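You operate a simulated robot arm through the tools that you are given. There is no shell and no other tool.

Carry out the task below with a simulated robot arm. There is one attempt and no reset: what you move stays moved.

TASK
Line up the pulleys, bolt the motor plate down and give the drive seamer a trial run.
Fine: with the trial knob off, press the trial button and see DEAD before the driver goes in. Align knob till the gauge shows 0.0 MM, then both plate bolts at 2.0 NM. Driver back, window cover shut before the trial knob goes on. The whole run must read 65 DB. Knob off at the end; dry hands, out of the belt and off the hot plate. Don't drop the driver. Set down upright: power driver.

The check looks at the end state, three seconds after you hand in, the way a careful person would. Anything else that was tipped, shoved, dropped, spilled or broken makes it a failure. Lids that push on must go on centred and level and be pressed home; caps that screw on are set level and turned clockwise until they are tight.

THE ROBOT
A 7-joint arm with a two-finger parallel gripper, fixed in place. Base frame: the origin is on the floor under the middle of its stand, x ahead of it, y to its left, z up. Units: cm, rad, N and s.
With the tool pointing down near the work surface it reaches from about 30 to 72 cm from the base axis. Its first joint turns from -2.897 to 2.897 rad. Payload 1.57 kg.
The tool frame sits at the grasp point between the pads (the TCP): z along the fingers, y along the line on which they close. The tips reach 3 cm beyond it. The gripper opens to 8 cm. The fingers are 1.7 cm wide and 1.2 cm thick; the gripper's body (4 by 8.2 cm) begins 8 cm behind the TCP.
Orientation is that of the tool frame in the base frame, as a unit quaternion [w, x, y, z]. With the fingers straight down and closing along the base's y, the tool's x points along the base's -x, its y along +y and its z along -z.

THE INTERFACE
- The arm moves only by the tool nudge_tool. Its argument "deltas" is text: rows parted by semicolons, each of 7 numbers parted by spaces: the shift along the base's x, y, z in units of 200 mm (1.0 is 200 mm), then the turn, a rotation vector about the base's x, y, z in units of 60 degrees (1.0 is 60 degrees), then the opening in per cent of the stroke, from 0 (shut) to 100 (fully open). In form: tx ty tz rx ry rz fingers; .... A call has 1 to 20 rows; each row is the pose to reach, as a shift and turn from the pose commanded when the call began. A call with a number of a shift or a turn outside -1 to 1 is refused whole. A row lasts 0.2 s, in which the tool goes at most 5 cm and 0.15 rad; a call with a longer step from one row to the next is refused whole, and so is a gripper value outside its range. A pose out of reach is approached as far as the arm can. The call stops where the force on the tool passes 40 N (or 10 N more than at its start, if that is more) or the arm is blocked; 0.2 s more then pass. The fingers move at their own pace (about 7.2 cm/s each) and stop on an object; they squeeze with about 28 N. The grip force told is the motor's: it shows also when the fingers shut on nothing. Time passes only in rows, and 0.2 s behind the last, so rows that repeat a pose let the fingers close. It gives the time, the measured TCP pose, the force on the tool (base axes), the opening and the grip force at its end, in the units of the frame above (readings bear some noise), with the torque about the TCP (base axes, N m) and any sound that the robot's microphone picked up.
- Cameras (640 x 400 px; columns grow to the right, rows downward): "scene" is fixed at [4.92, -65.15, 154.93]; the picture's right is [0.89, -0.45, 0.00], its down [-0.20, -0.38, -0.90] and it looks along [0.41, 0.80, -0.43] (base axes); focal length 325 px, centre (320, 200). "wrist" rides on the gripper at [7.2, -0.7, -12.2] in the tool frame; the picture's right is [0.09, 1.00, 0.00], its down [-0.84, 0.08, -0.54] and it looks along [-0.54, 0.05, 0.84] (tool axes); focal length 238 px, centre (320, 200). There is no depth. A picture from a camera that has moved, and an enlarged one, comes with that camera's place and axes in the base frame and with its lens.
- snapshot(camera): a new picture of that camera. It takes no simulated time.
- slide_trunk(by): slides the trunk up (or, below 0, down) by that many cm; the arm rides with it, the base frame stays. It gives what a move gives, with no picture.
- close_up(camera, box): a new picture of the part [left, top, right, bottom] of that camera's present view, enlarged. It takes no simulated time.
- sign_off(): hands the job in; it is judged then, once.

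Nothing tells you positions but the pictures and the camera data. Unless the task says otherwise, let go and move clear before handing in.

The tools are called after "Request:" by a JSON object that holds its "api" and its "payload". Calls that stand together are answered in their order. nudge_tool: Moves the arm, as the interface text tells. Its arguments: {"type":"object","properties":{"deltas":{"type":"string"}},"required":["deltas"]} The other tools are called the same way: slide_trunk (by) moves the trunk up or down; snapshot (camera) takes a picture; close_up (camera, box) takes an enlarged picture of a part of a camera's view; sign_off () hands the job in.

At the start:

```text
time: 0.0
ee_pos: [38.94, -1.44, 134.32]
orientation: [0.001, 0.0, 1.0, -0.001]
ft_force: [-1.4, -0.1, -0.5]
torque: [0.01, 0.04, 0.03]
width: 8.01
grip_force: 0.1
trunk travel left (down, up): [-5.0, 6.5]
```

scene: 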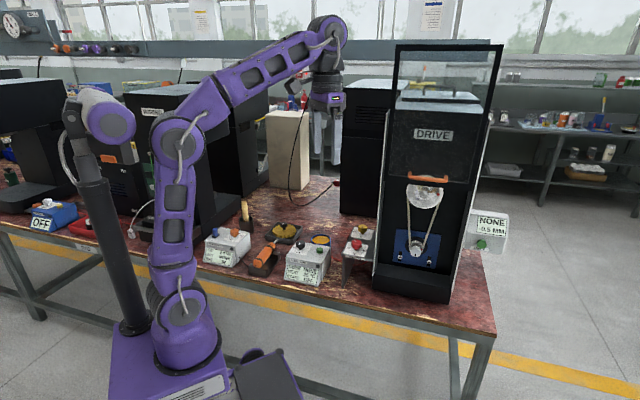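
wrist: 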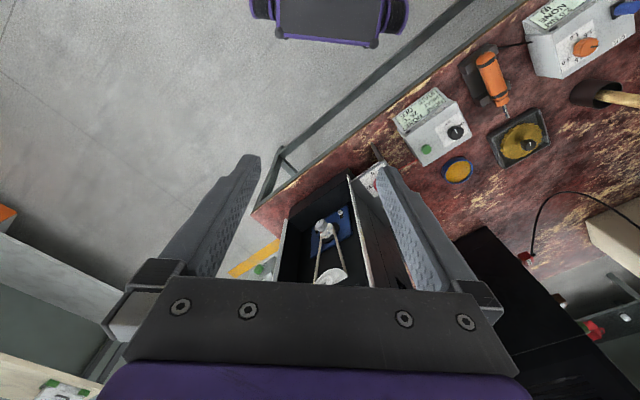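

I see a workbench with a DRIVE cabinet, several control boxes, an orange power driver in a cradle and gauges. I'll look closer before moving anything.

Request:
{"api": "close_up", "payload": {"camera": "scene", "box": [340, 30, 520, 310]}}

Request:
{"api": "close_up", "payload": {"camera": "scene", "box": [190, 190, 390, 300]}}

Request:
{"api": "close_up", "payload": {"camera": "scene", "box": [370, 160, 530, 310]}}

Request:
{"api": "close_up", "payload": {"camera": "scene", "box": [0, 130, 200, 260]}}

Request:
{"api": "close_up", "payload": {"camera": "wrist", "box": [250, 0, 640, 290]}}

```text
1.43 times, centred on (430, 170) of scene
camera zoom: at [4.92, -65.15, 154.93], right [0.89, -0.45, 0.0], down [-0.2, -0.38, -0.9], along [0.41, 0.8, -0.43], focal length 465 px, centre (163, 243)
```

zoom: 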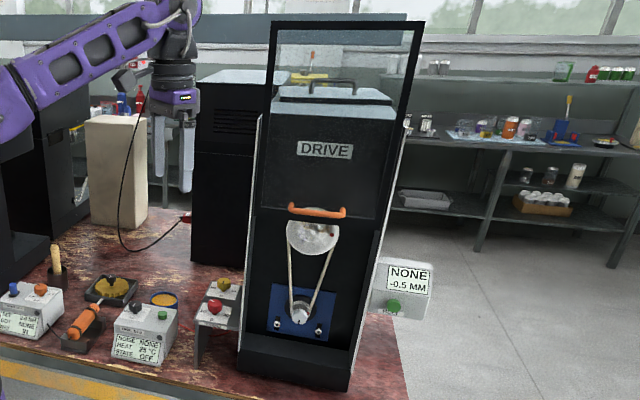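

```text
3.20 times, centred on (290, 245) of scene
camera zoom: at [4.92, -65.15, 154.93], right [0.89, -0.45, 0.0], down [-0.2, -0.38, -0.9], along [0.41, 0.8, -0.43], focal length 1041 px, centre (416, 56)
```

zoom: 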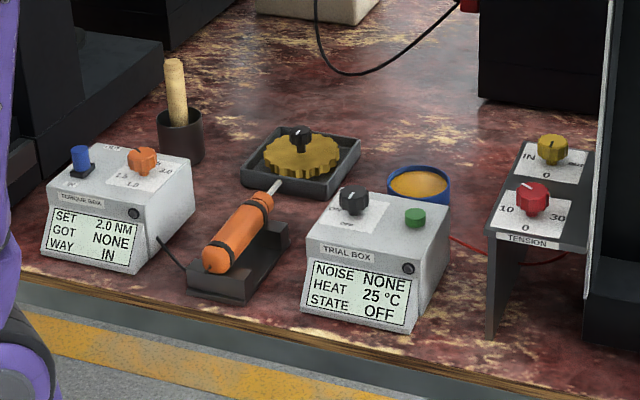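

```text
2.67 times, centred on (450, 235) of scene
camera zoom: at [4.92, -65.15, 154.93], right [0.89, -0.45, 0.0], down [-0.2, -0.38, -0.9], along [0.41, 0.8, -0.43], focal length 868 px, centre (-27, 107)
```

zoom: 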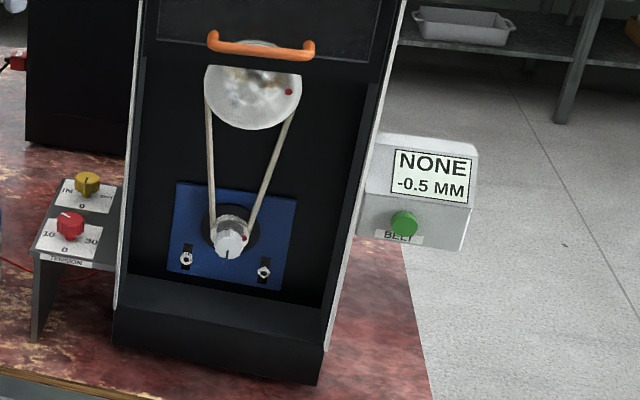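

```text
3.08 times, centred on (100, 195) of scene
camera zoom: at [4.92, -65.15, 154.93], right [0.89, -0.45, 0.0], down [-0.2, -0.38, -0.9], along [0.41, 0.8, -0.43], focal length 1001 px, centre (997, 215)
```

zoom: 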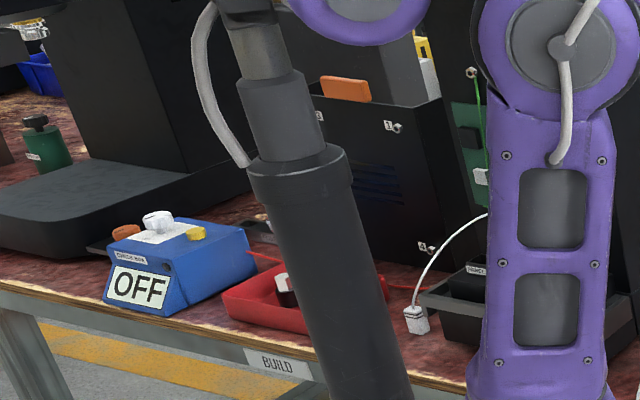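

```text
1.38 times, centred on (445, 145) of wrist
camera zoom: at [31.8, -2.03, 146.45], right [-0.09, 1.0, 0.0], down [0.84, 0.08, 0.54], along [0.54, 0.05, -0.84], focal length 329 px, centre (148, 276)
```

zoom: 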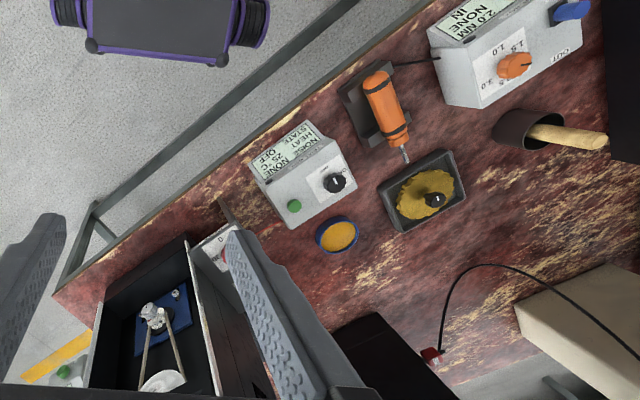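

The scene and wrist views agree. The bench is turned about 45° to the base, and its top is near z≈70. The trial button is near (53, 30, 82), the motor plate near (80, 6, 89), and the driver points along (0.7, 0.7). I'll turn the tool 45° and move above the control boxes for a closer look.

Request:
{"api": "nudge_tool", "payload": {"deltas": "0.075 0.106 -0.125 0 0 0.09375 100; 0.15 0.212 -0.25 0 0 0.1875 100; 0.225 0.319 -0.375 0 0 0.28125 100; 0.3 0.425 -0.5 0 0 0.375 100; 0.375 0.531 -0.625 0 0 0.46875 100; 0.45 0.637 -0.75 0 0 0.5625 100; 0.525 0.744 -0.875 0 0 0.65625 100; 0.6 0.85 -1 0 0 0.75 100"}}

```text
time: 1.8
ee_pos: [50.83, 15.41, 114.03]
orientation: [0.0, -0.383, 0.924, 0.0]
ft_force: [-0.5, -0.6, 0.7]
torque: [0.01, -0.07, 0.05]
width: 7.98
grip_force: 0.1
trunk travel left (down, up): [-5.0, 6.5]
```

Request:
{"api": "snapshot", "payload": {"camera": "wrist"}}

Request:
{"api": "snapshot", "payload": {"camera": "scene"}}

```text
taken
camera wrist: at [46.29, 9.95, 126.35], right [-0.77, 0.64, 0.0], down [0.54, 0.65, 0.54], along [0.35, 0.42, -0.84], focal length 238 px, centre (320, 200)
```

wrist: 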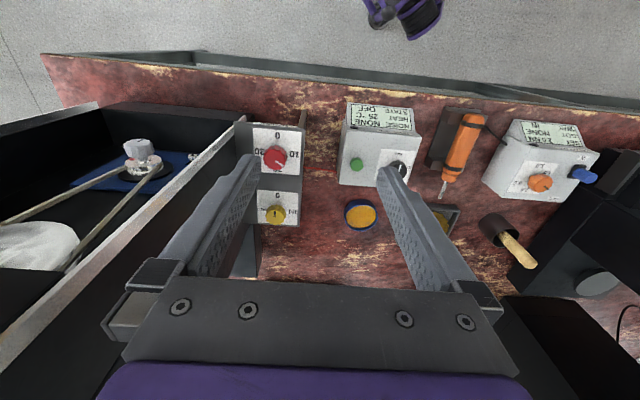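

```text
taken
```

scene: 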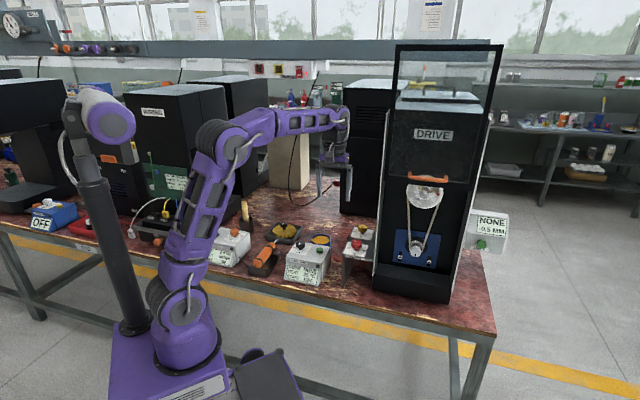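

The wrist view works, though labels appear upside down because picture-down is away from the robot. I'll enlarge the control stand, the trial box and the driver.

Request:
{"api": "close_up", "payload": {"camera": "wrist", "box": [230, 100, 330, 240]}}

Request:
{"api": "close_up", "payload": {"camera": "wrist", "box": [330, 90, 500, 240]}}

Request:
{"api": "close_up", "payload": {"camera": "wrist", "box": [430, 90, 640, 280]}}

Request:
{"api": "close_up", "payload": {"camera": "wrist", "box": [0, 90, 260, 300]}}

Request:
{"api": "close_up", "payload": {"camera": "scene", "box": [330, 210, 390, 270]}}

Request:
{"api": "close_up", "payload": {"camera": "scene", "box": [390, 160, 460, 280]}}

```text
2.86 times, centred on (280, 170) of wrist
camera zoom: at [46.29, 9.95, 126.35], right [-0.77, 0.64, 0.0], down [0.54, 0.65, 0.54], along [0.35, 0.42, -0.84], focal length 681 px, centre (434, 286)
```

zoom: 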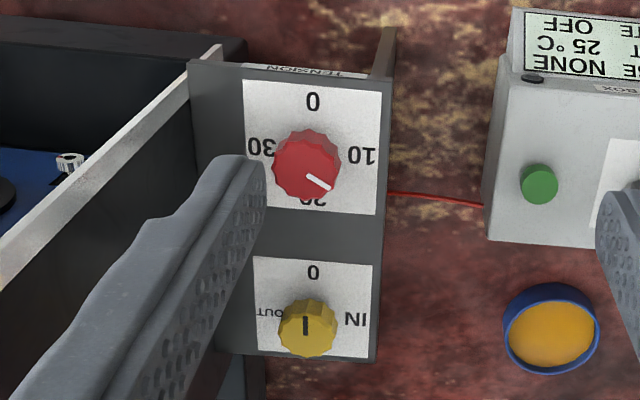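

```text
2.67 times, centred on (415, 165) of wrist
camera zoom: at [46.29, 9.95, 126.35], right [-0.77, 0.64, 0.0], down [0.54, 0.65, 0.54], along [0.35, 0.42, -0.84], focal length 636 px, centre (67, 293)
```

zoom: 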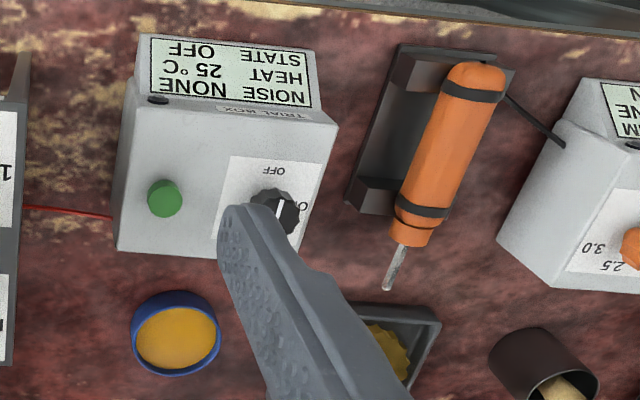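

```text
2.11 times, centred on (535, 185) of wrist
camera zoom: at [46.29, 9.95, 126.35], right [-0.77, 0.64, 0.0], down [0.54, 0.65, 0.54], along [0.35, 0.42, -0.84], focal length 502 px, centre (-133, 232)
```

zoom: 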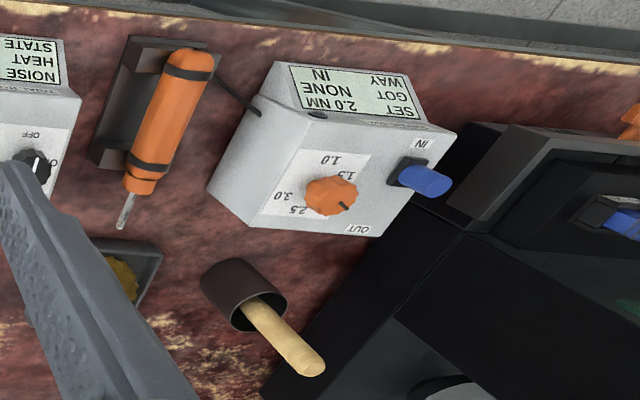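

```text
1.90 times, centred on (130, 195) of wrist
camera zoom: at [46.29, 9.95, 126.35], right [-0.77, 0.64, 0.0], down [0.54, 0.65, 0.54], along [0.35, 0.42, -0.84], focal length 454 px, centre (682, 210)
```

zoom: 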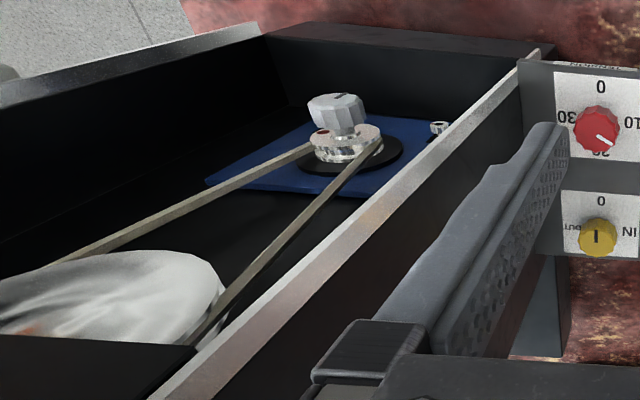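

```text
6.67 times, centred on (360, 240) of scene
camera zoom: at [4.92, -65.15, 154.93], right [0.89, -0.45, 0.0], down [-0.2, -0.38, -0.9], along [0.41, 0.8, -0.43], focal length 2169 px, centre (53, -67)
```

zoom: 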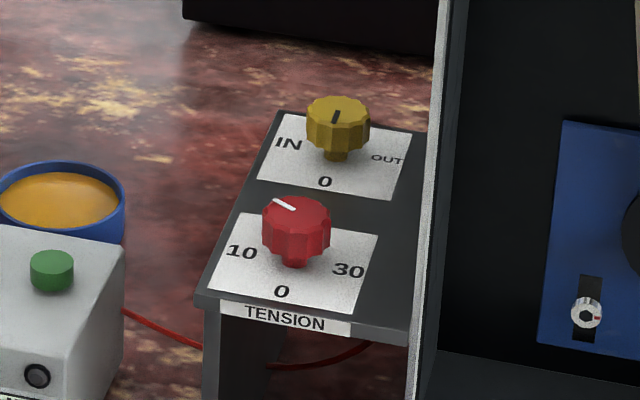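

```text
3.33 times, centred on (425, 220) of scene
camera zoom: at [4.92, -65.15, 154.93], right [0.89, -0.45, 0.0], down [-0.2, -0.38, -0.9], along [0.41, 0.8, -0.43], focal length 1084 px, centre (-30, 133)
```

zoom: 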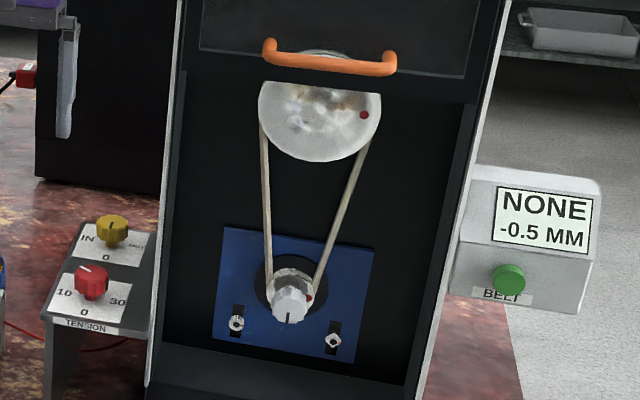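

The trial box reads NOISE NONE, HEAT 25 °C, STATE OFF, and its knob points at OFF. The torque box reads SET 2.0 NM, WAY IN, and the gauge reads NONE and -0.5 MM. The trial button's top is near (53.4, 30.0, 82.5), so I'll close the fingers and go above it to press it while the knob is off.

Request:
{"api": "nudge_tool", "payload": {"deltas": "0.02 0.12 -0.1667 0 0 0 0; 0.04 0.24 -0.3333 0 0 0 0; 0.0625 0.36 -0.5 0 0 0 0; 0.0833 0.48 -0.6667 0 0 0 0; 0.104 0.6 -0.8333 0 0 0 0; 0.125 0.722 -1.0 0 0 0 0; 0.125 0.722 -1.0 0 0 0 0"}}

```text
time: 3.4
ee_pos: [53.2, 30.2, 94.19]
orientation: [0.0, -0.382, 0.924, -0.001]
ft_force: [0.2, 0.2, -0.3]
torque: [0.01, -0.01, 0.03]
width: 0.0
grip_force: 21.3
trunk travel left (down, up): [-5.0, 6.5]
```

Request:
{"api": "snapshot", "payload": {"camera": "wrist"}}

Request:
{"api": "close_up", "payload": {"camera": "scene", "box": [260, 160, 380, 290]}}

```text
taken
camera wrist: at [48.68, 24.71, 106.5], right [-0.77, 0.64, 0.0], down [0.54, 0.65, 0.54], along [0.35, 0.42, -0.84], focal length 238 px, centre (320, 200)
```

wrist: 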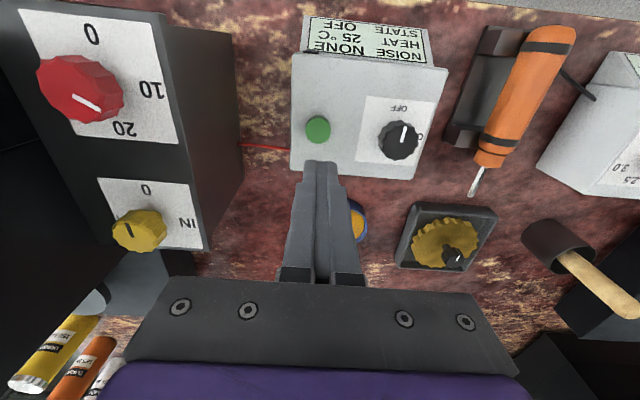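

```text
3.08 times, centred on (320, 225) of scene
camera zoom: at [4.92, -65.15, 154.93], right [0.89, -0.45, 0.0], down [-0.2, -0.38, -0.9], along [0.41, 0.8, -0.43], focal length 1001 px, centre (320, 123)
```

zoom: 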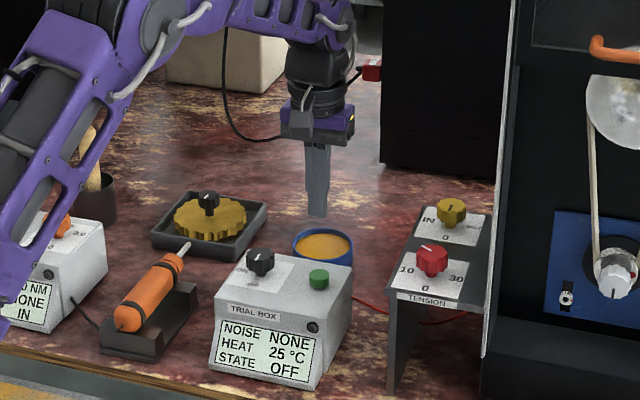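

The button lies within about 2 mm of straight under the tips. I'll lower to just above it.

Request:
{"api": "nudge_tool", "payload": {"deltas": "0.005 -0.01 -0.1 0 0 0 0; 0.005 -0.01 -0.2 0 0 0 0; 0.005 -0.01 -0.3 0 0 0 0; 0.005 -0.01 -0.38 0 0 0 0; 0.005 -0.01 -0.40 0 0 0 0"}}

Request:
{"api": "snapshot", "payload": {"camera": "wrist"}}

Request:
{"api": "close_up", "payload": {"camera": "scene", "box": [280, 200, 360, 290]}}

```text
time: 4.6
ee_pos: [53.64, 29.93, 86.06]
orientation: [0.0, -0.383, 0.924, 0.0]
ft_force: [-0.7, 0.3, 0.1]
torque: [0.02, 0.0, -0.01]
width: 0.0
grip_force: 21.3
trunk travel left (down, up): [-5.0, 6.5]
```

```text
taken
camera wrist: at [48.99, 24.41, 98.38], right [-0.77, 0.64, 0.0], down [0.54, 0.65, 0.54], along [0.35, 0.42, -0.84], focal length 238 px, centre (320, 200)
```

wrist: 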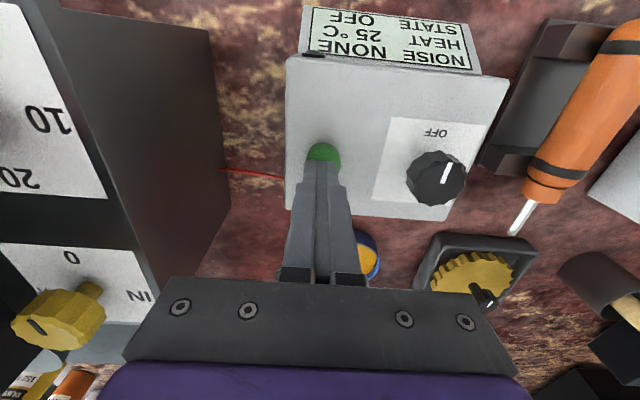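

```text
4.44 times, centred on (320, 245) of scene
camera zoom: at [4.92, -65.15, 154.93], right [0.89, -0.45, 0.0], down [-0.2, -0.38, -0.9], along [0.41, 0.8, -0.43], focal length 1446 px, centre (320, 0)
```

zoom: 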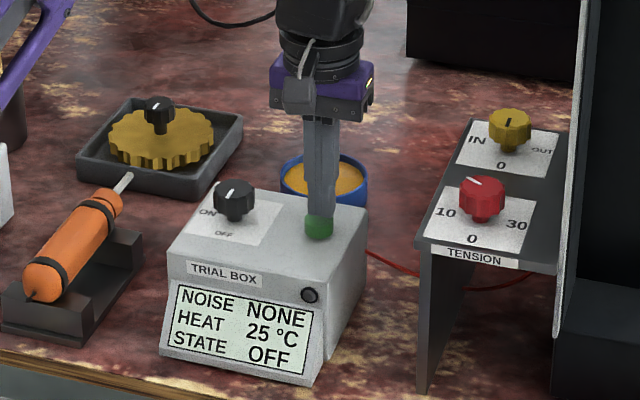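

The tips are just above the button. I'll press down gently in small steps.

Request:
{"api": "nudge_tool", "payload": {"deltas": "-0.01 -0.01 -0.02 0 0 0 0; -0.01 -0.01 -0.035 0 0 0 0; -0.01 -0.01 -0.05 0 0 0 0; -0.01 -0.01 -0.06 0 0 0 0"}}

Request:
{"api": "close_up", "payload": {"camera": "scene", "box": [280, 200, 360, 290]}}

```text
time: 5.6
ee_pos: [53.27, 29.65, 85.03]
orientation: [0.0, -0.383, 0.924, 0.0]
ft_force: [-1.3, -0.6, 2.7]
torque: [-0.02, 0.06, -0.03]
width: 0.01
grip_force: 21.6
trunk travel left (down, up): [-5.0, 6.5]
heard: click
```

```text
4.44 times, centred on (320, 245) of scene
camera zoom: at [4.92, -65.15, 154.93], right [0.89, -0.45, 0.0], down [-0.2, -0.38, -0.9], along [0.41, 0.8, -0.43], focal length 1446 px, centre (320, 0)
```

zoom: 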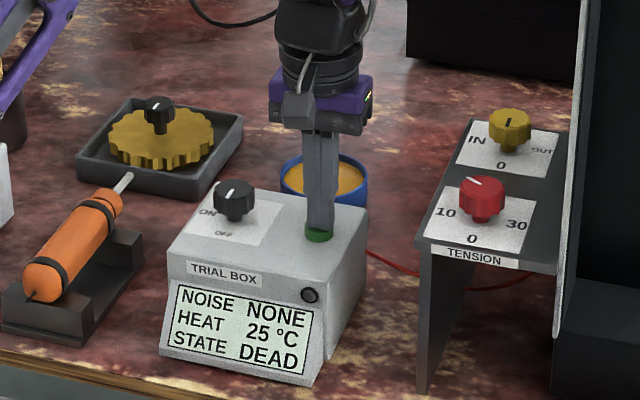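

The box shows DEAD with the trial knob off. Next is the yellow align knob, whose top I put near (69.6, 24.7, 90.4). I'll rise clear and move above it.

Request:
{"api": "nudge_tool", "payload": {"deltas": "0 0 0.2 0 0 0 0; 0 0 0.42 0 0 0 0; 0 0 0.64 0 0 0 30; 0 0 0.8 0 0 0 60; 0.16 -0.05 0.85 0 0 0 80; 0.34 -0.1 0.85 0 0 0 80; 0.52 -0.16 0.85 0 0 0 80; 0.68 -0.2 0.85 0 0 0 80; 0.78 -0.23 0.85 0 0 0 80; 0.78 -0.23 0.85 0 0 0 80"}}

Request:
{"api": "snapshot", "payload": {"camera": "wrist"}}

Request:
{"api": "snapshot", "payload": {"camera": "scene"}}

```text
time: 7.8
ee_pos: [66.13, 23.88, 101.4]
orientation: [0.0, -0.383, 0.924, 0.001]
ft_force: [0.5, -0.2, -0.6]
torque: [0.0, 0.03, 0.0]
width: 6.38
grip_force: 0.0
out of reach, approached as far as the arm can: row 8, 9, 10
trunk travel left (down, up): [-5.0, 6.5]
```

```text
taken
camera wrist: at [61.53, 18.31, 113.64], right [-0.77, 0.64, 0.0], down [0.54, 0.65, 0.54], along [0.35, 0.42, -0.84], focal length 238 px, centre (320, 200)
```

wrist: 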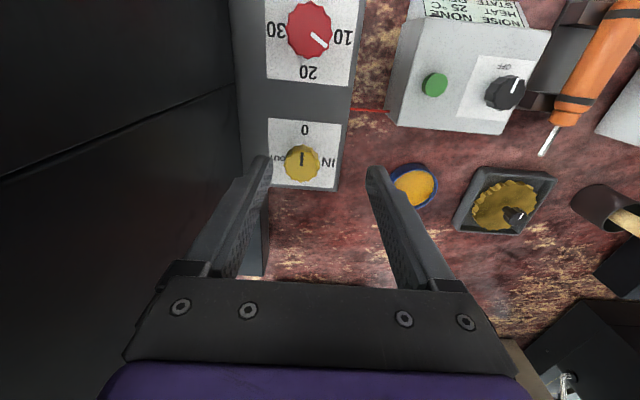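

```text
taken
```

scene: 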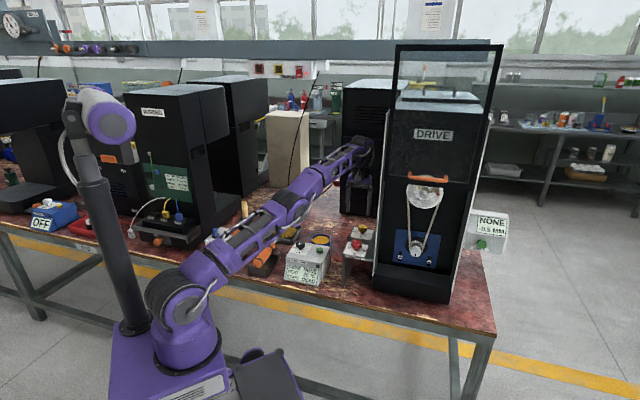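

A vertical tool can't quite reach the align knob at (69.7, 25.0), which is 74 cm out. I'll lean the fingers 20° outward to gain reach, pulling back first and checking the pose.

Request:
{"api": "nudge_tool", "payload": {"deltas": "-0.1 -0.1 0 0.06 -0.06 0 75; -0.2 -0.2 0 0.12 -0.12 0 75; -0.2 -0.2 0 0.18 -0.18 0 75; -0.2 -0.2 0 0.2357 -0.2357 0 75; -0.2 -0.2 0 0.2357 -0.2357 0 75"}}

```text
time: 8.9
ee_pos: [71.78, 23.32, 105.52]
orientation: [0.153, -0.381, 0.909, 0.071]
ft_force: [-19.2, 6.4, 0.0]
torque: [-0.66, -1.79, -1.22]
width: 5.29
grip_force: 0.0
out of reach, approached as far as the arm can: row 1, 2, 3, 4, 5
trunk travel left (down, up): [-5.0, 6.5]
stopped in row 5: the force on the tool passed its limit at 50 N (the readings are from after the stop); the commanded pose is now the measured one
```

The arm stopped on contact with 50 N on the tool. I'll look at what was touched before moving again.

Request:
{"api": "snapshot", "payload": {"camera": "wrist"}}

Request:
{"api": "snapshot", "payload": {"camera": "scene"}}

Request:
{"api": "close_up", "payload": {"camera": "scene", "box": [300, 110, 420, 280]}}

```text
taken
camera wrist: at [64.81, 15.19, 114.57], right [-0.77, 0.64, -0.02], down [0.38, 0.48, 0.79], along [0.51, 0.6, -0.61], focal length 238 px, centre (320, 200)
```

wrist: 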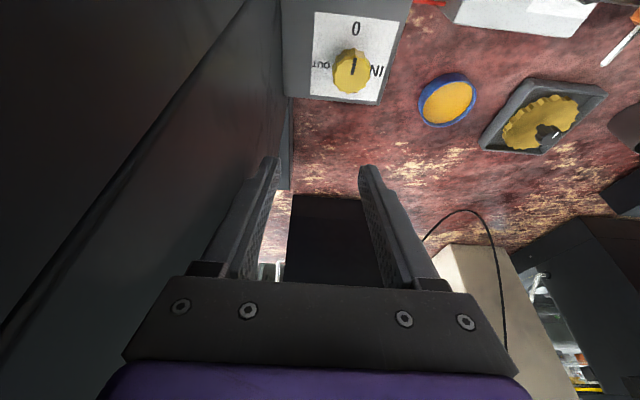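

```text
taken
```

scene: 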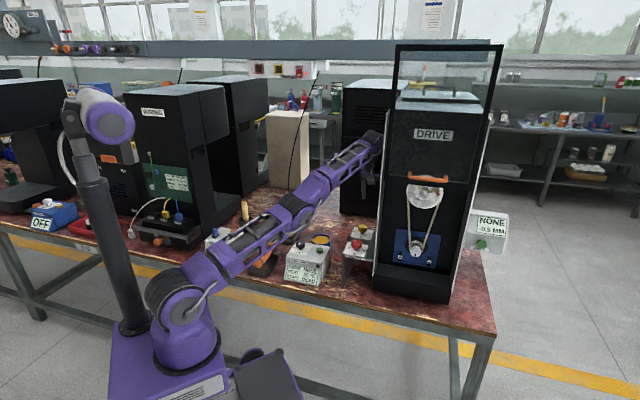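

```text
2.35 times, centred on (360, 195) of scene
camera zoom: at [4.92, -65.15, 154.93], right [0.89, -0.45, 0.0], down [-0.2, -0.38, -0.9], along [0.41, 0.8, -0.43], focal length 766 px, centre (226, 212)
```

zoom: 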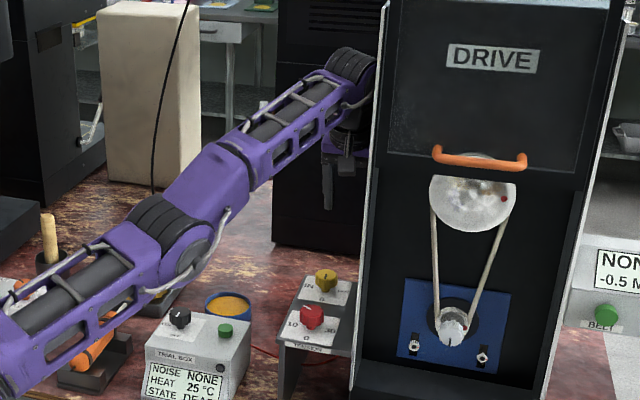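

The arm is stretched straight and its wrist rests against the cabinet's left wall, but nothing looks displaced. I'll back off inward and away from the cabinet.

Request:
{"api": "nudge_tool", "payload": {"deltas": "-0.06 0.03 0 0 0 0 75; -0.15 0.03 0 0 0 0 75; -0.25 0.0 0 0 0 0 75; -0.38 -0.03 0 0 0 0 75; -0.5 -0.06 0 0 0 0 75; -0.5 -0.06 0 0 0 0 75"}}

Request:
{"api": "close_up", "payload": {"camera": "scene", "box": [300, 110, 420, 280]}}

```text
time: 10.3
ee_pos: [70.63, 24.29, 108.14]
orientation: [0.153, -0.379, 0.91, 0.07]
ft_force: [0.6, 0.2, 0.3]
torque: [0.0, 0.01, 0.0]
width: 5.99
grip_force: 0.1
out of reach, approached as far as the arm can: row 1, 2, 3, 4, 5, 6
trunk travel left (down, up): [-5.0, 6.5]
```

```text
2.35 times, centred on (360, 195) of scene
camera zoom: at [4.92, -65.15, 154.93], right [0.89, -0.45, 0.0], down [-0.2, -0.38, -0.9], along [0.41, 0.8, -0.43], focal length 766 px, centre (226, 212)
```

zoom: 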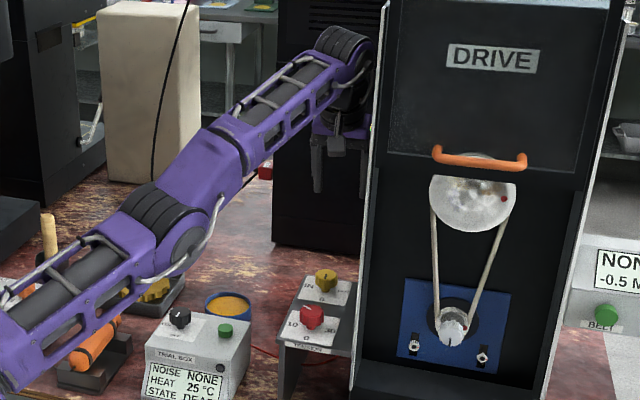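

The arm is free again but stuck near full stretch, with the elbow almost straight. I'll pull it well back and up, with the tool returning to vertical, so the elbow folds normally.

Request:
{"api": "nudge_tool", "payload": {"deltas": "-0.15 -0.06 0.1 -0.06 0.06 0 75; -0.32 -0.12 0.2 -0.12 0.12 0 75; -0.5 -0.2 0.3 -0.18 0.18 0 75; -0.67 -0.28 0.4 -0.2357 0.2357 0 75; -0.84 -0.34 0.5 -0.2357 0.2357 0 75; -1 -0.38 0.6 -0.2357 0.2357 0 75; -1 -0.38 0.6 -0.2357 0.2357 0 75; -1 -0.38 0.6 -0.2357 0.2357 0 75"}}

Request:
{"api": "snapshot", "payload": {"camera": "scene"}}

```text
time: 12.1
ee_pos: [50.31, 16.83, 120.08]
orientation: [-0.007, -0.384, 0.923, 0.004]
ft_force: [-0.6, -0.9, 0.1]
torque: [0.01, -0.03, 0.01]
width: 6.0
grip_force: 0.0
out of reach, approached as far as the arm can: row 1, 2, 3
trunk travel left (down, up): [-5.0, 6.5]
```

```text
taken
```

scene: 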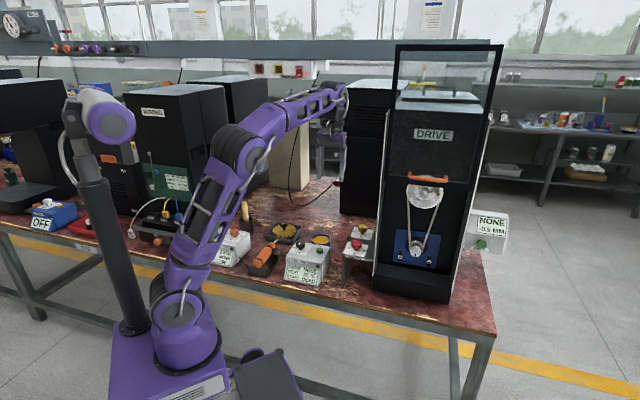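

The arm folded back cleanly to (50.3, 16.8, 120). Raising the trunk lifts the shoulder and gives more reach at bench height, so I'll do that first.

Request:
{"api": "slide_trunk", "payload": {"by": 6.0}}

```text
time: 13.1
ee_pos: [50.29, 16.79, 126.17]
orientation: [-0.007, -0.383, 0.924, 0.003]
ft_force: [-0.4, 0.5, -0.8]
torque: [-0.01, 0.0, 0.02]
width: 5.98
grip_force: 0.1
trunk travel left (down, up): [-11.0, 0.5]
```

Request:
{"api": "nudge_tool", "payload": {"deltas": "0.0975 0.06 -0.1667 0.02 -0.02 0 75; 0.195 0.12 -0.3333 0.04 -0.04 0 75; 0.2925 0.18 -0.5 0.06 -0.06 0 75; 0.39 0.24 -0.6667 0.08 -0.08 0 75; 0.4875 0.3 -0.8333 0.1 -0.1 0 75; 0.585 0.36 -1.0 0.1179 -0.1179 0 75; 0.585 0.36 -1.0 0.1179 -0.1179 0 75"}}

Request:
{"api": "snapshot", "payload": {"camera": "wrist"}}

Request:
{"api": "snapshot", "payload": {"camera": "scene"}}

```text
time: 14.7
ee_pos: [62.13, 24.01, 106.05]
orientation: [0.074, -0.383, 0.92, 0.037]
ft_force: [-0.2, 0.0, -0.4]
torque: [-0.01, 0.0, 0.05]
width: 6.0
grip_force: 0.1
trunk travel left (down, up): [-11.0, 0.5]
```

```text
taken
camera wrist: at [56.41, 17.03, 117.0], right [-0.77, 0.64, 0.0], down [0.47, 0.57, 0.67], along [0.43, 0.52, -0.74], focal length 238 px, centre (320, 200)
```

wrist: 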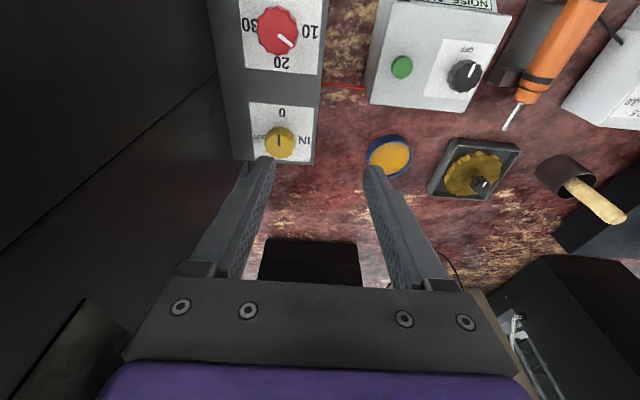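

```text
taken
```

scene: 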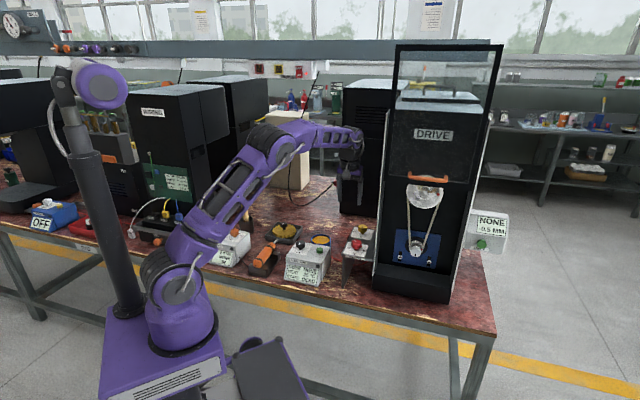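

The elbow is well bent now, and the knob is confirmed near (69.6, 25.1, 90.4). I'll move over it and lower the fingers astride it.

Request:
{"api": "nudge_tool", "payload": {"deltas": "0.1 0.012 -0.13 0 0 0 75; 0.2 0.024 -0.26 0 0 0 75; 0.3 0.035 -0.39 0 0 0 75; 0.37 0.0435 -0.5 0 0 0 75; 0.37 0.0435 -0.5 0 0 0 75"}}

Request:
{"api": "snapshot", "payload": {"camera": "wrist"}}

Request:
{"api": "close_up", "payload": {"camera": "scene", "box": [320, 160, 400, 290]}}

```text
time: 15.9
ee_pos: [69.51, 24.77, 95.99]
orientation: [0.074, -0.383, 0.92, 0.037]
ft_force: [0.4, -0.3, -0.4]
torque: [-0.07, 0.02, -0.01]
width: 5.98
grip_force: 0.1
trunk travel left (down, up): [-11.0, 0.5]
```

```text
taken
camera wrist: at [63.73, 17.79, 106.91], right [-0.77, 0.64, 0.0], down [0.47, 0.57, 0.67], along [0.43, 0.52, -0.74], focal length 238 px, centre (320, 200)
```

wrist: 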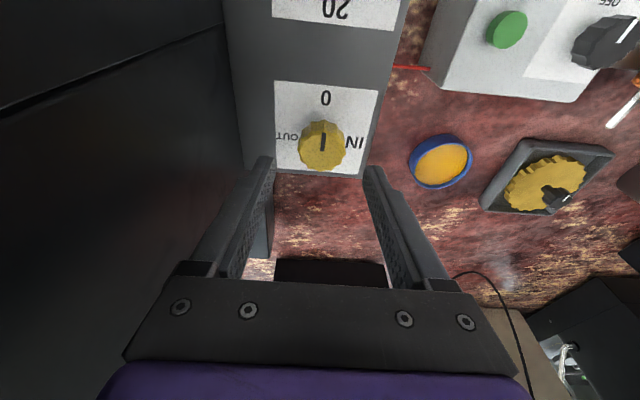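

```text
3.08 times, centred on (360, 225) of scene
camera zoom: at [4.92, -65.15, 154.93], right [0.89, -0.45, 0.0], down [-0.2, -0.38, -0.9], along [0.41, 0.8, -0.43], focal length 1001 px, centre (197, 123)
```

zoom: 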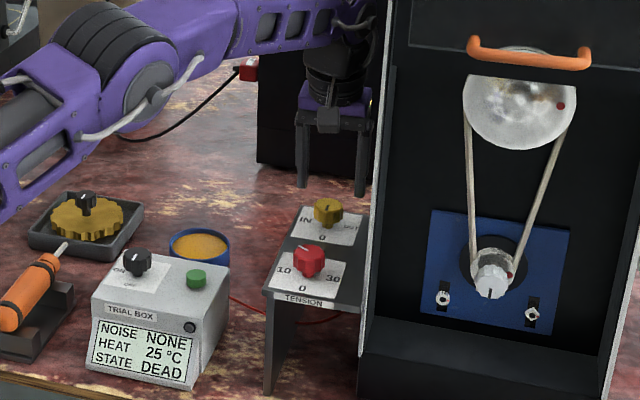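

The knob is centred between the fingers. I'll lower to grip height and close on it.

Request:
{"api": "nudge_tool", "payload": {"deltas": "0.005 0.005 -0.08 0 0 0 75; 0.005 0.005 -0.16 0 0 0 75; 0.005 0.005 -0.22 0 0 0 75; 0.005 0.005 -0.245 0 0 0 75; 0.005 0.005 -0.245 0 0 0 75"}}

Request:
{"api": "snapshot", "payload": {"camera": "wrist"}}

Request:
{"api": "close_up", "payload": {"camera": "scene", "box": [320, 180, 400, 290]}}

```text
time: 17.1
ee_pos: [69.47, 25.15, 91.19]
orientation: [0.073, -0.383, 0.92, 0.037]
ft_force: [-0.1, -0.1, 0.3]
torque: [-0.03, -0.01, 0.02]
width: 6.0
grip_force: 0.1
trunk travel left (down, up): [-11.0, 0.5]
```

```text
taken
camera wrist: at [63.72, 18.09, 102.08], right [-0.77, 0.64, 0.0], down [0.47, 0.57, 0.67], along [0.43, 0.52, -0.74], focal length 238 px, centre (320, 200)
```

wrist: 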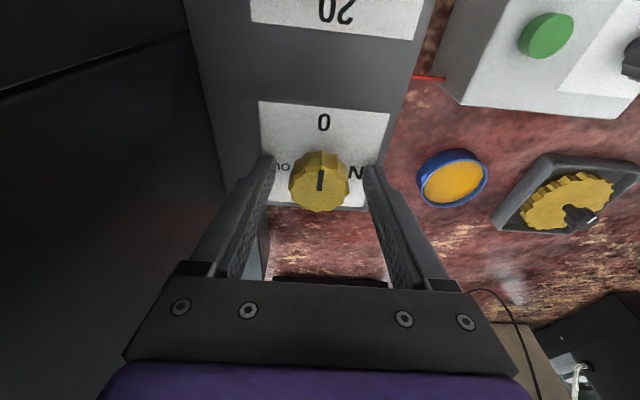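

```text
3.64 times, centred on (360, 235) of scene
camera zoom: at [4.92, -65.15, 154.93], right [0.89, -0.45, 0.0], down [-0.2, -0.38, -0.9], along [0.41, 0.8, -0.43], focal length 1183 px, centre (174, 73)
```

zoom: 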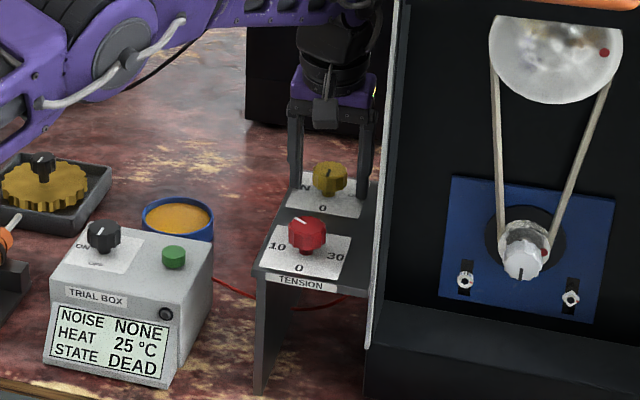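

The fingers straddle the knob properly. I'll close on it, then make a small test turn and read the gauge.

Request:
{"api": "nudge_tool", "payload": {"deltas": "0 0 0 0 0 0 0; 0 0 0 0 0 0 0; 0 0 0 0 0 0 0; 0 0 0 0 0 0 0"}}

Request:
{"api": "close_up", "payload": {"camera": "scene", "box": [440, 190, 520, 270]}}

Request:
{"api": "snapshot", "payload": {"camera": "wrist"}}

```text
time: 18.1
ee_pos: [69.52, 24.95, 91.18]
orientation: [0.074, -0.383, 0.92, 0.036]
ft_force: [1.6, -2.6, -2.4]
torque: [-0.38, -0.68, 0.01]
width: 3.59
grip_force: 42.9
trunk travel left (down, up): [-11.0, 0.5]
```

```text
5.00 times, centred on (480, 230) of scene
camera zoom: at [4.92, -65.15, 154.93], right [0.89, -0.45, 0.0], down [-0.2, -0.38, -0.9], along [0.41, 0.8, -0.43], focal length 1627 px, centre (-480, 50)
```

zoom: 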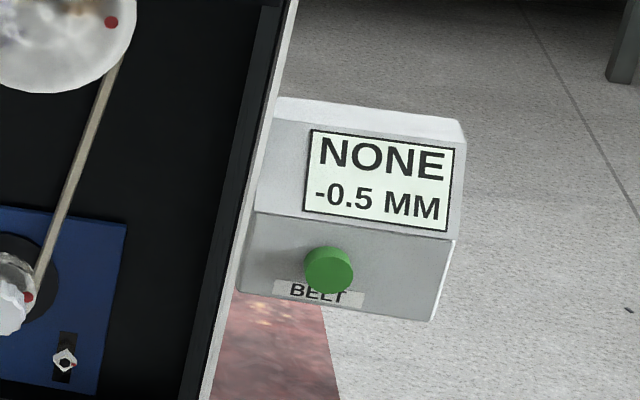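

```text
taken
camera wrist: at [63.75, 18.04, 102.08], right [-0.77, 0.64, 0.0], down [0.47, 0.57, 0.67], along [0.43, 0.52, -0.74], focal length 238 px, centre (320, 200)
```

wrist: 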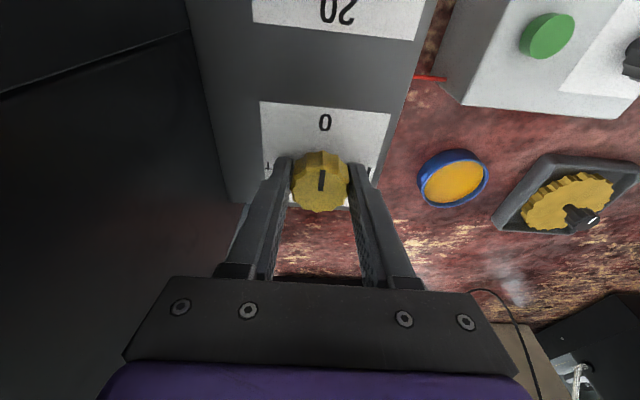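

The knob is held and the gauge still reads -0.5 MM with the pointer at 0. I'll test with a 10° counter-clockwise turn, toward OUT.

Request:
{"api": "nudge_tool", "payload": {"deltas": "0 0 0 0 0 0.0833 0; 0 0 0 0 0 0.1667 0; 0 0 0 0 0 0.1667 0; 0 0 0 0 0 0.1667 0"}}

Request:
{"api": "close_up", "payload": {"camera": "scene", "box": [440, 190, 520, 270]}}

Request:
{"api": "snapshot", "payload": {"camera": "wrist"}}

```text
time: 19.1
ee_pos: [69.55, 24.93, 91.12]
orientation: [0.07, -0.461, 0.884, 0.043]
ft_force: [4.6, -1.8, 0.3]
torque: [-0.84, -0.27, -0.01]
width: 3.55
grip_force: 42.8
trunk travel left (down, up): [-11.0, 0.5]
```

```text
5.00 times, centred on (480, 230) of scene
camera zoom: at [4.92, -65.15, 154.93], right [0.89, -0.45, 0.0], down [-0.2, -0.38, -0.9], along [0.41, 0.8, -0.43], focal length 1627 px, centre (-480, 50)
```

zoom: 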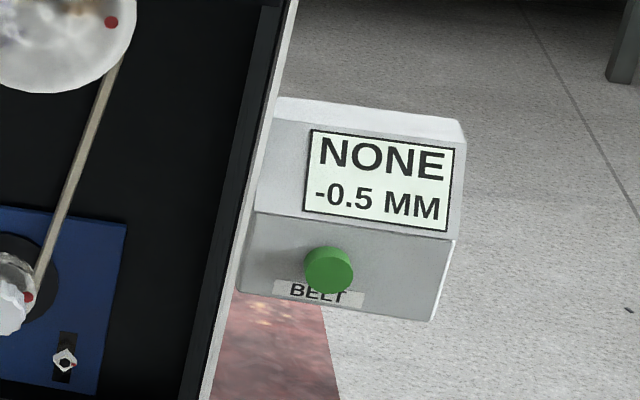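

```text
taken
camera wrist: at [65.08, 17.11, 102.08], right [-0.87, 0.49, 0.0], down [0.36, 0.65, 0.67], along [0.33, 0.58, -0.74], focal length 238 px, centre (320, 200)
```

wrist: 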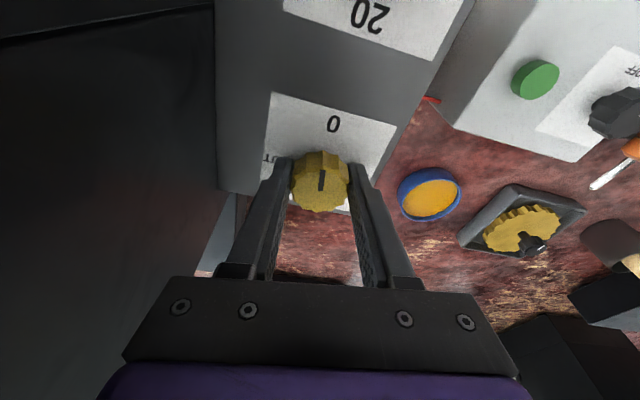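

The knob turned with the tool, but the reading is unchanged at 0.1 MM resolution. I'll turn another 15° the same way.

Request:
{"api": "nudge_tool", "payload": {"deltas": "0 0 0 0 0 0.0833 0; 0 0 0 0 0 0.1667 0; 0 0 0 0 0 0.25 0; 0 0 0 0 0 0.25 0; 0 0 0 0 0 0.25 0"}}

Request:
{"api": "close_up", "payload": {"camera": "scene", "box": [440, 190, 520, 270]}}

Request:
{"api": "snapshot", "payload": {"camera": "wrist"}}

```text
time: 20.3
ee_pos: [69.6, 24.91, 91.09]
orientation: [0.064, -0.572, 0.816, 0.051]
ft_force: [2.1, -1.8, -4.7]
torque: [-0.51, -3.86, -3.15]
width: 3.57
grip_force: 42.9
trunk travel left (down, up): [-11.0, 0.5]
```

```text
5.00 times, centred on (480, 230) of scene
camera zoom: at [4.92, -65.15, 154.93], right [0.89, -0.45, 0.0], down [-0.2, -0.38, -0.9], along [0.41, 0.8, -0.43], focal length 1627 px, centre (-480, 50)
```

zoom: 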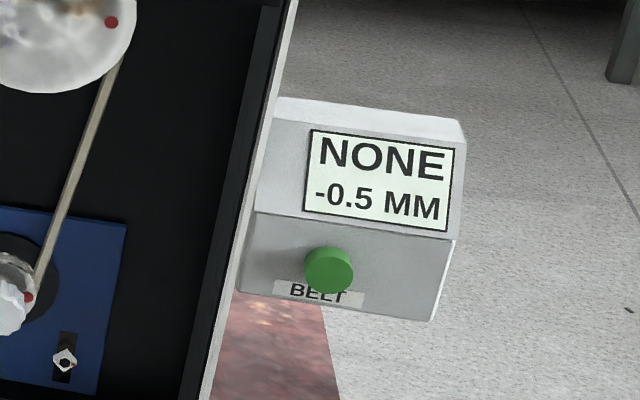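

```text
taken
camera wrist: at [67.28, 16.19, 102.08], right [-0.97, 0.25, 0.0], down [0.18, 0.72, 0.67], along [0.17, 0.65, -0.74], focal length 238 px, centre (320, 200)
```

wrist: 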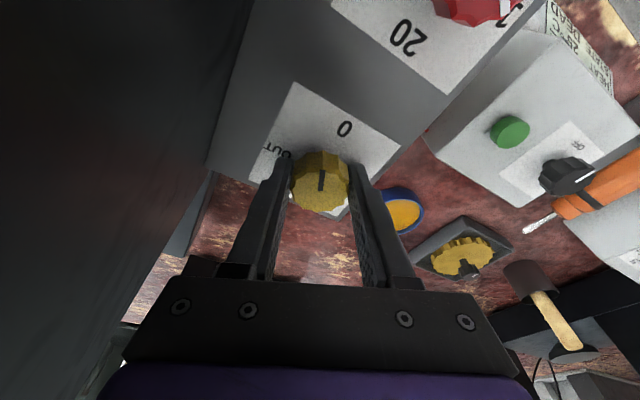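

The knob followed 25°, the gauge hasn't moved, and torque is building as if against a stop. I'll turn the other way in stages and watch the gauge.

Request:
{"api": "nudge_tool", "payload": {"deltas": "0 0 0 0 0 -0.0833 0; 0 0 0 0 0 -0.1667 0; 0 0 0 0 0 -0.25 0; 0 0 0 0 0 -0.3333 0; 0 0 0 0 0 -0.4167 0; 0 0 0 0 0 -0.4167 0"}}

Request:
{"api": "close_up", "payload": {"camera": "scene", "box": [440, 190, 520, 270]}}

Request:
{"api": "snapshot", "payload": {"camera": "wrist"}}

```text
time: 21.7
ee_pos: [69.61, 24.95, 91.15]
orientation: [0.074, -0.382, 0.92, 0.037]
ft_force: [5.1, -2.4, -0.8]
torque: [-0.59, -0.37, -0.02]
width: 3.56
grip_force: 42.4
trunk travel left (down, up): [-11.0, 0.5]
```

```text
5.00 times, centred on (480, 230) of scene
camera zoom: at [4.92, -65.15, 154.93], right [0.89, -0.45, 0.0], down [-0.2, -0.38, -0.9], along [0.41, 0.8, -0.43], focal length 1627 px, centre (-480, 50)
```

zoom: 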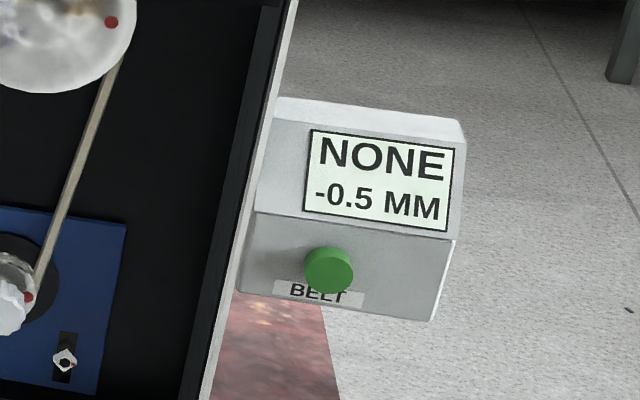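

```text
taken
camera wrist: at [63.76, 18.04, 102.09], right [-0.77, 0.64, 0.0], down [0.47, 0.57, 0.67], along [0.43, 0.52, -0.74], focal length 238 px, centre (320, 200)
```

wrist: 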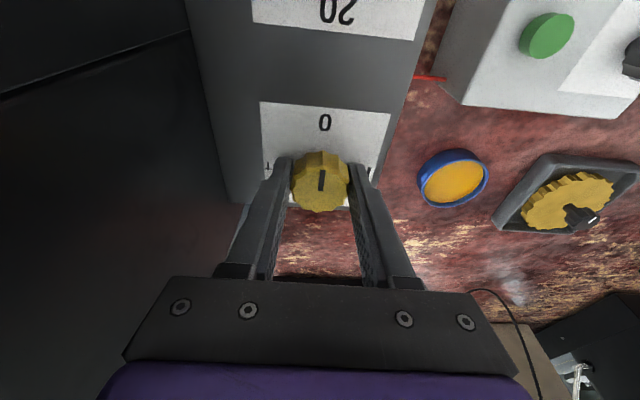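

Request:
{"api": "nudge_tool", "payload": {"deltas": "0 0 0 0 0 -0.0833 0; 0 0 0 0 0 -0.1667 0; 0 0 0 0 0 -0.25 0; 0 0 0 0 0 -0.3333 0; 0 0 0 0 0 -0.4167 0; 0 0 0 0 0 -0.4167 0"}}

Request:
{"api": "close_up", "payload": {"camera": "scene", "box": [440, 190, 520, 270]}}

Request:
{"api": "snapshot", "payload": {"camera": "wrist"}}

```text
time: 23.1
ee_pos: [69.43, 24.95, 91.25]
orientation: [0.079, -0.175, 0.981, 0.02]
ft_force: [-4.4, 3.5, -3.2]
torque: [-0.41, -0.06, -0.03]
width: 3.56
grip_force: 42.6
trunk travel left (down, up): [-11.0, 0.5]
```

```text
5.00 times, centred on (480, 230) of scene
camera zoom: at [4.92, -65.15, 154.93], right [0.89, -0.45, 0.0], down [-0.2, -0.38, -0.9], along [0.41, 0.8, -0.43], focal length 1627 px, centre (-480, 50)
```

zoom: 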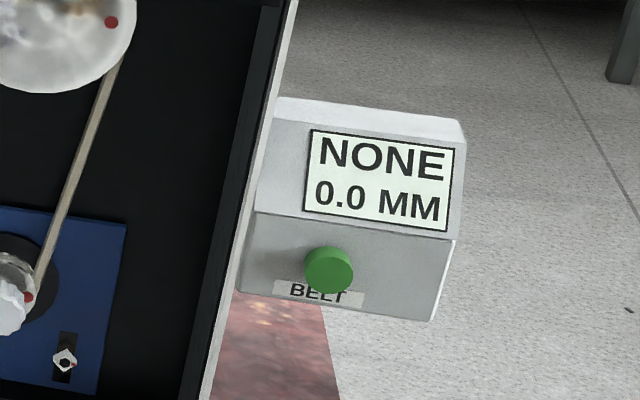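

```text
taken
camera wrist: at [61.32, 21.21, 102.1], right [-0.43, 0.9, 0.0], down [0.67, 0.32, 0.67], along [0.61, 0.29, -0.74], focal length 238 px, centre (320, 200)
```

wrist: 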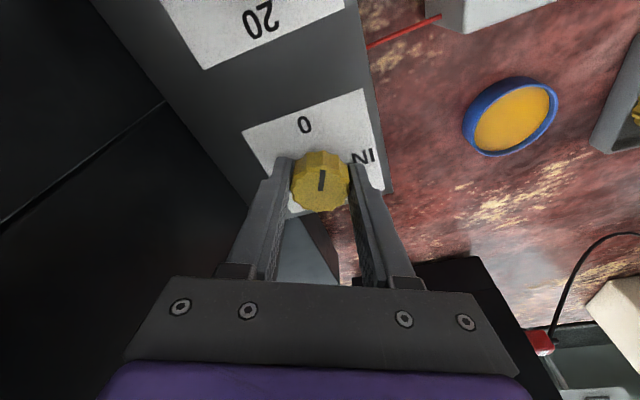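

The gauge now reads 0.0 MM after 25° toward IN. I'll open the fingers, lift straight off and check that it holds.

Request:
{"api": "nudge_tool", "payload": {"deltas": "0 0 0 0 0 0 75; 0 0 0 0 0 0 75; 0 0 0 0 0 0 75; 0 0 0.1 0 0 0 75; 0 0 0.22 0 0 0 75; -0.1 -0.03 0.34 0 0 0 75; -0.25 -0.08 0.45 0 0 0 75; -0.42 -0.14 0.55 0 0 0 75; -0.42 -0.14 0.55 0 0 0 75"}}

Request:
{"api": "close_up", "payload": {"camera": "scene", "box": [440, 190, 520, 270]}}

Request:
{"api": "snapshot", "payload": {"camera": "wrist"}}

Request:
{"api": "close_up", "payload": {"camera": "scene", "box": [320, 180, 400, 290]}}

```text
time: 25.1
ee_pos: [61.19, 22.31, 102.39]
orientation: [0.08, -0.174, 0.981, 0.02]
ft_force: [0.0, -0.7, 0.0]
torque: [-0.01, -0.01, 0.0]
width: 5.99
grip_force: 0.0
trunk travel left (down, up): [-11.0, 0.5]
```

```text
5.00 times, centred on (480, 230) of scene
camera zoom: at [4.92, -65.15, 154.93], right [0.89, -0.45, 0.0], down [-0.2, -0.38, -0.9], along [0.41, 0.8, -0.43], focal length 1627 px, centre (-480, 50)
```

zoom: 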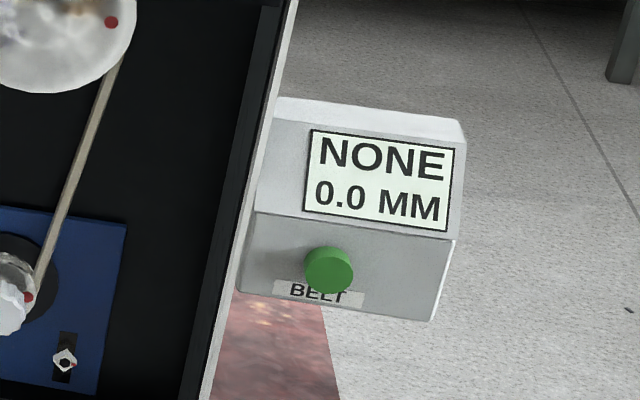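

```text
taken
camera wrist: at [52.98, 18.41, 113.25], right [-0.43, 0.9, 0.0], down [0.67, 0.32, 0.67], along [0.61, 0.29, -0.74], focal length 238 px, centre (320, 200)
```

wrist: 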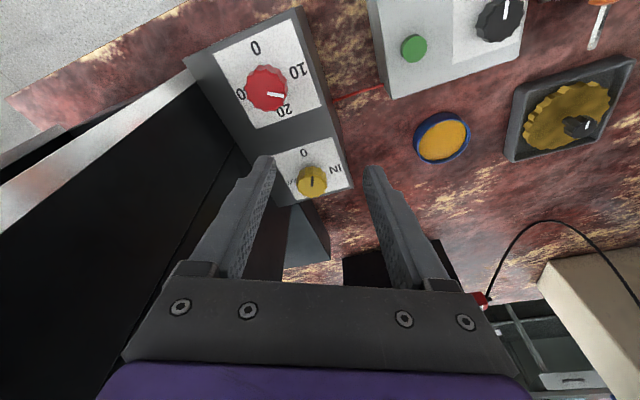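

```text
3.64 times, centred on (360, 235) of scene
camera zoom: at [4.92, -65.15, 154.93], right [0.89, -0.45, 0.0], down [-0.2, -0.38, -0.9], along [0.41, 0.8, -0.43], focal length 1183 px, centre (174, 73)
```

zoom: 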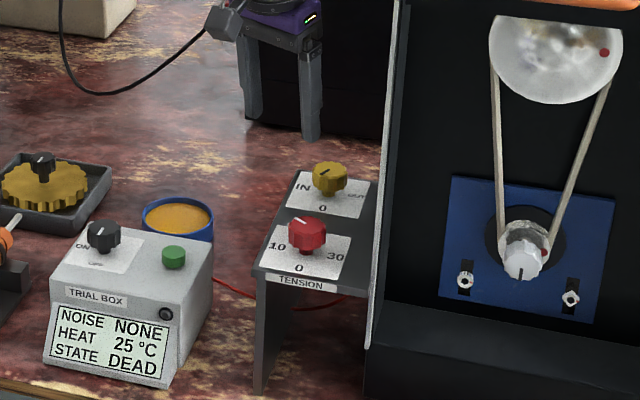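

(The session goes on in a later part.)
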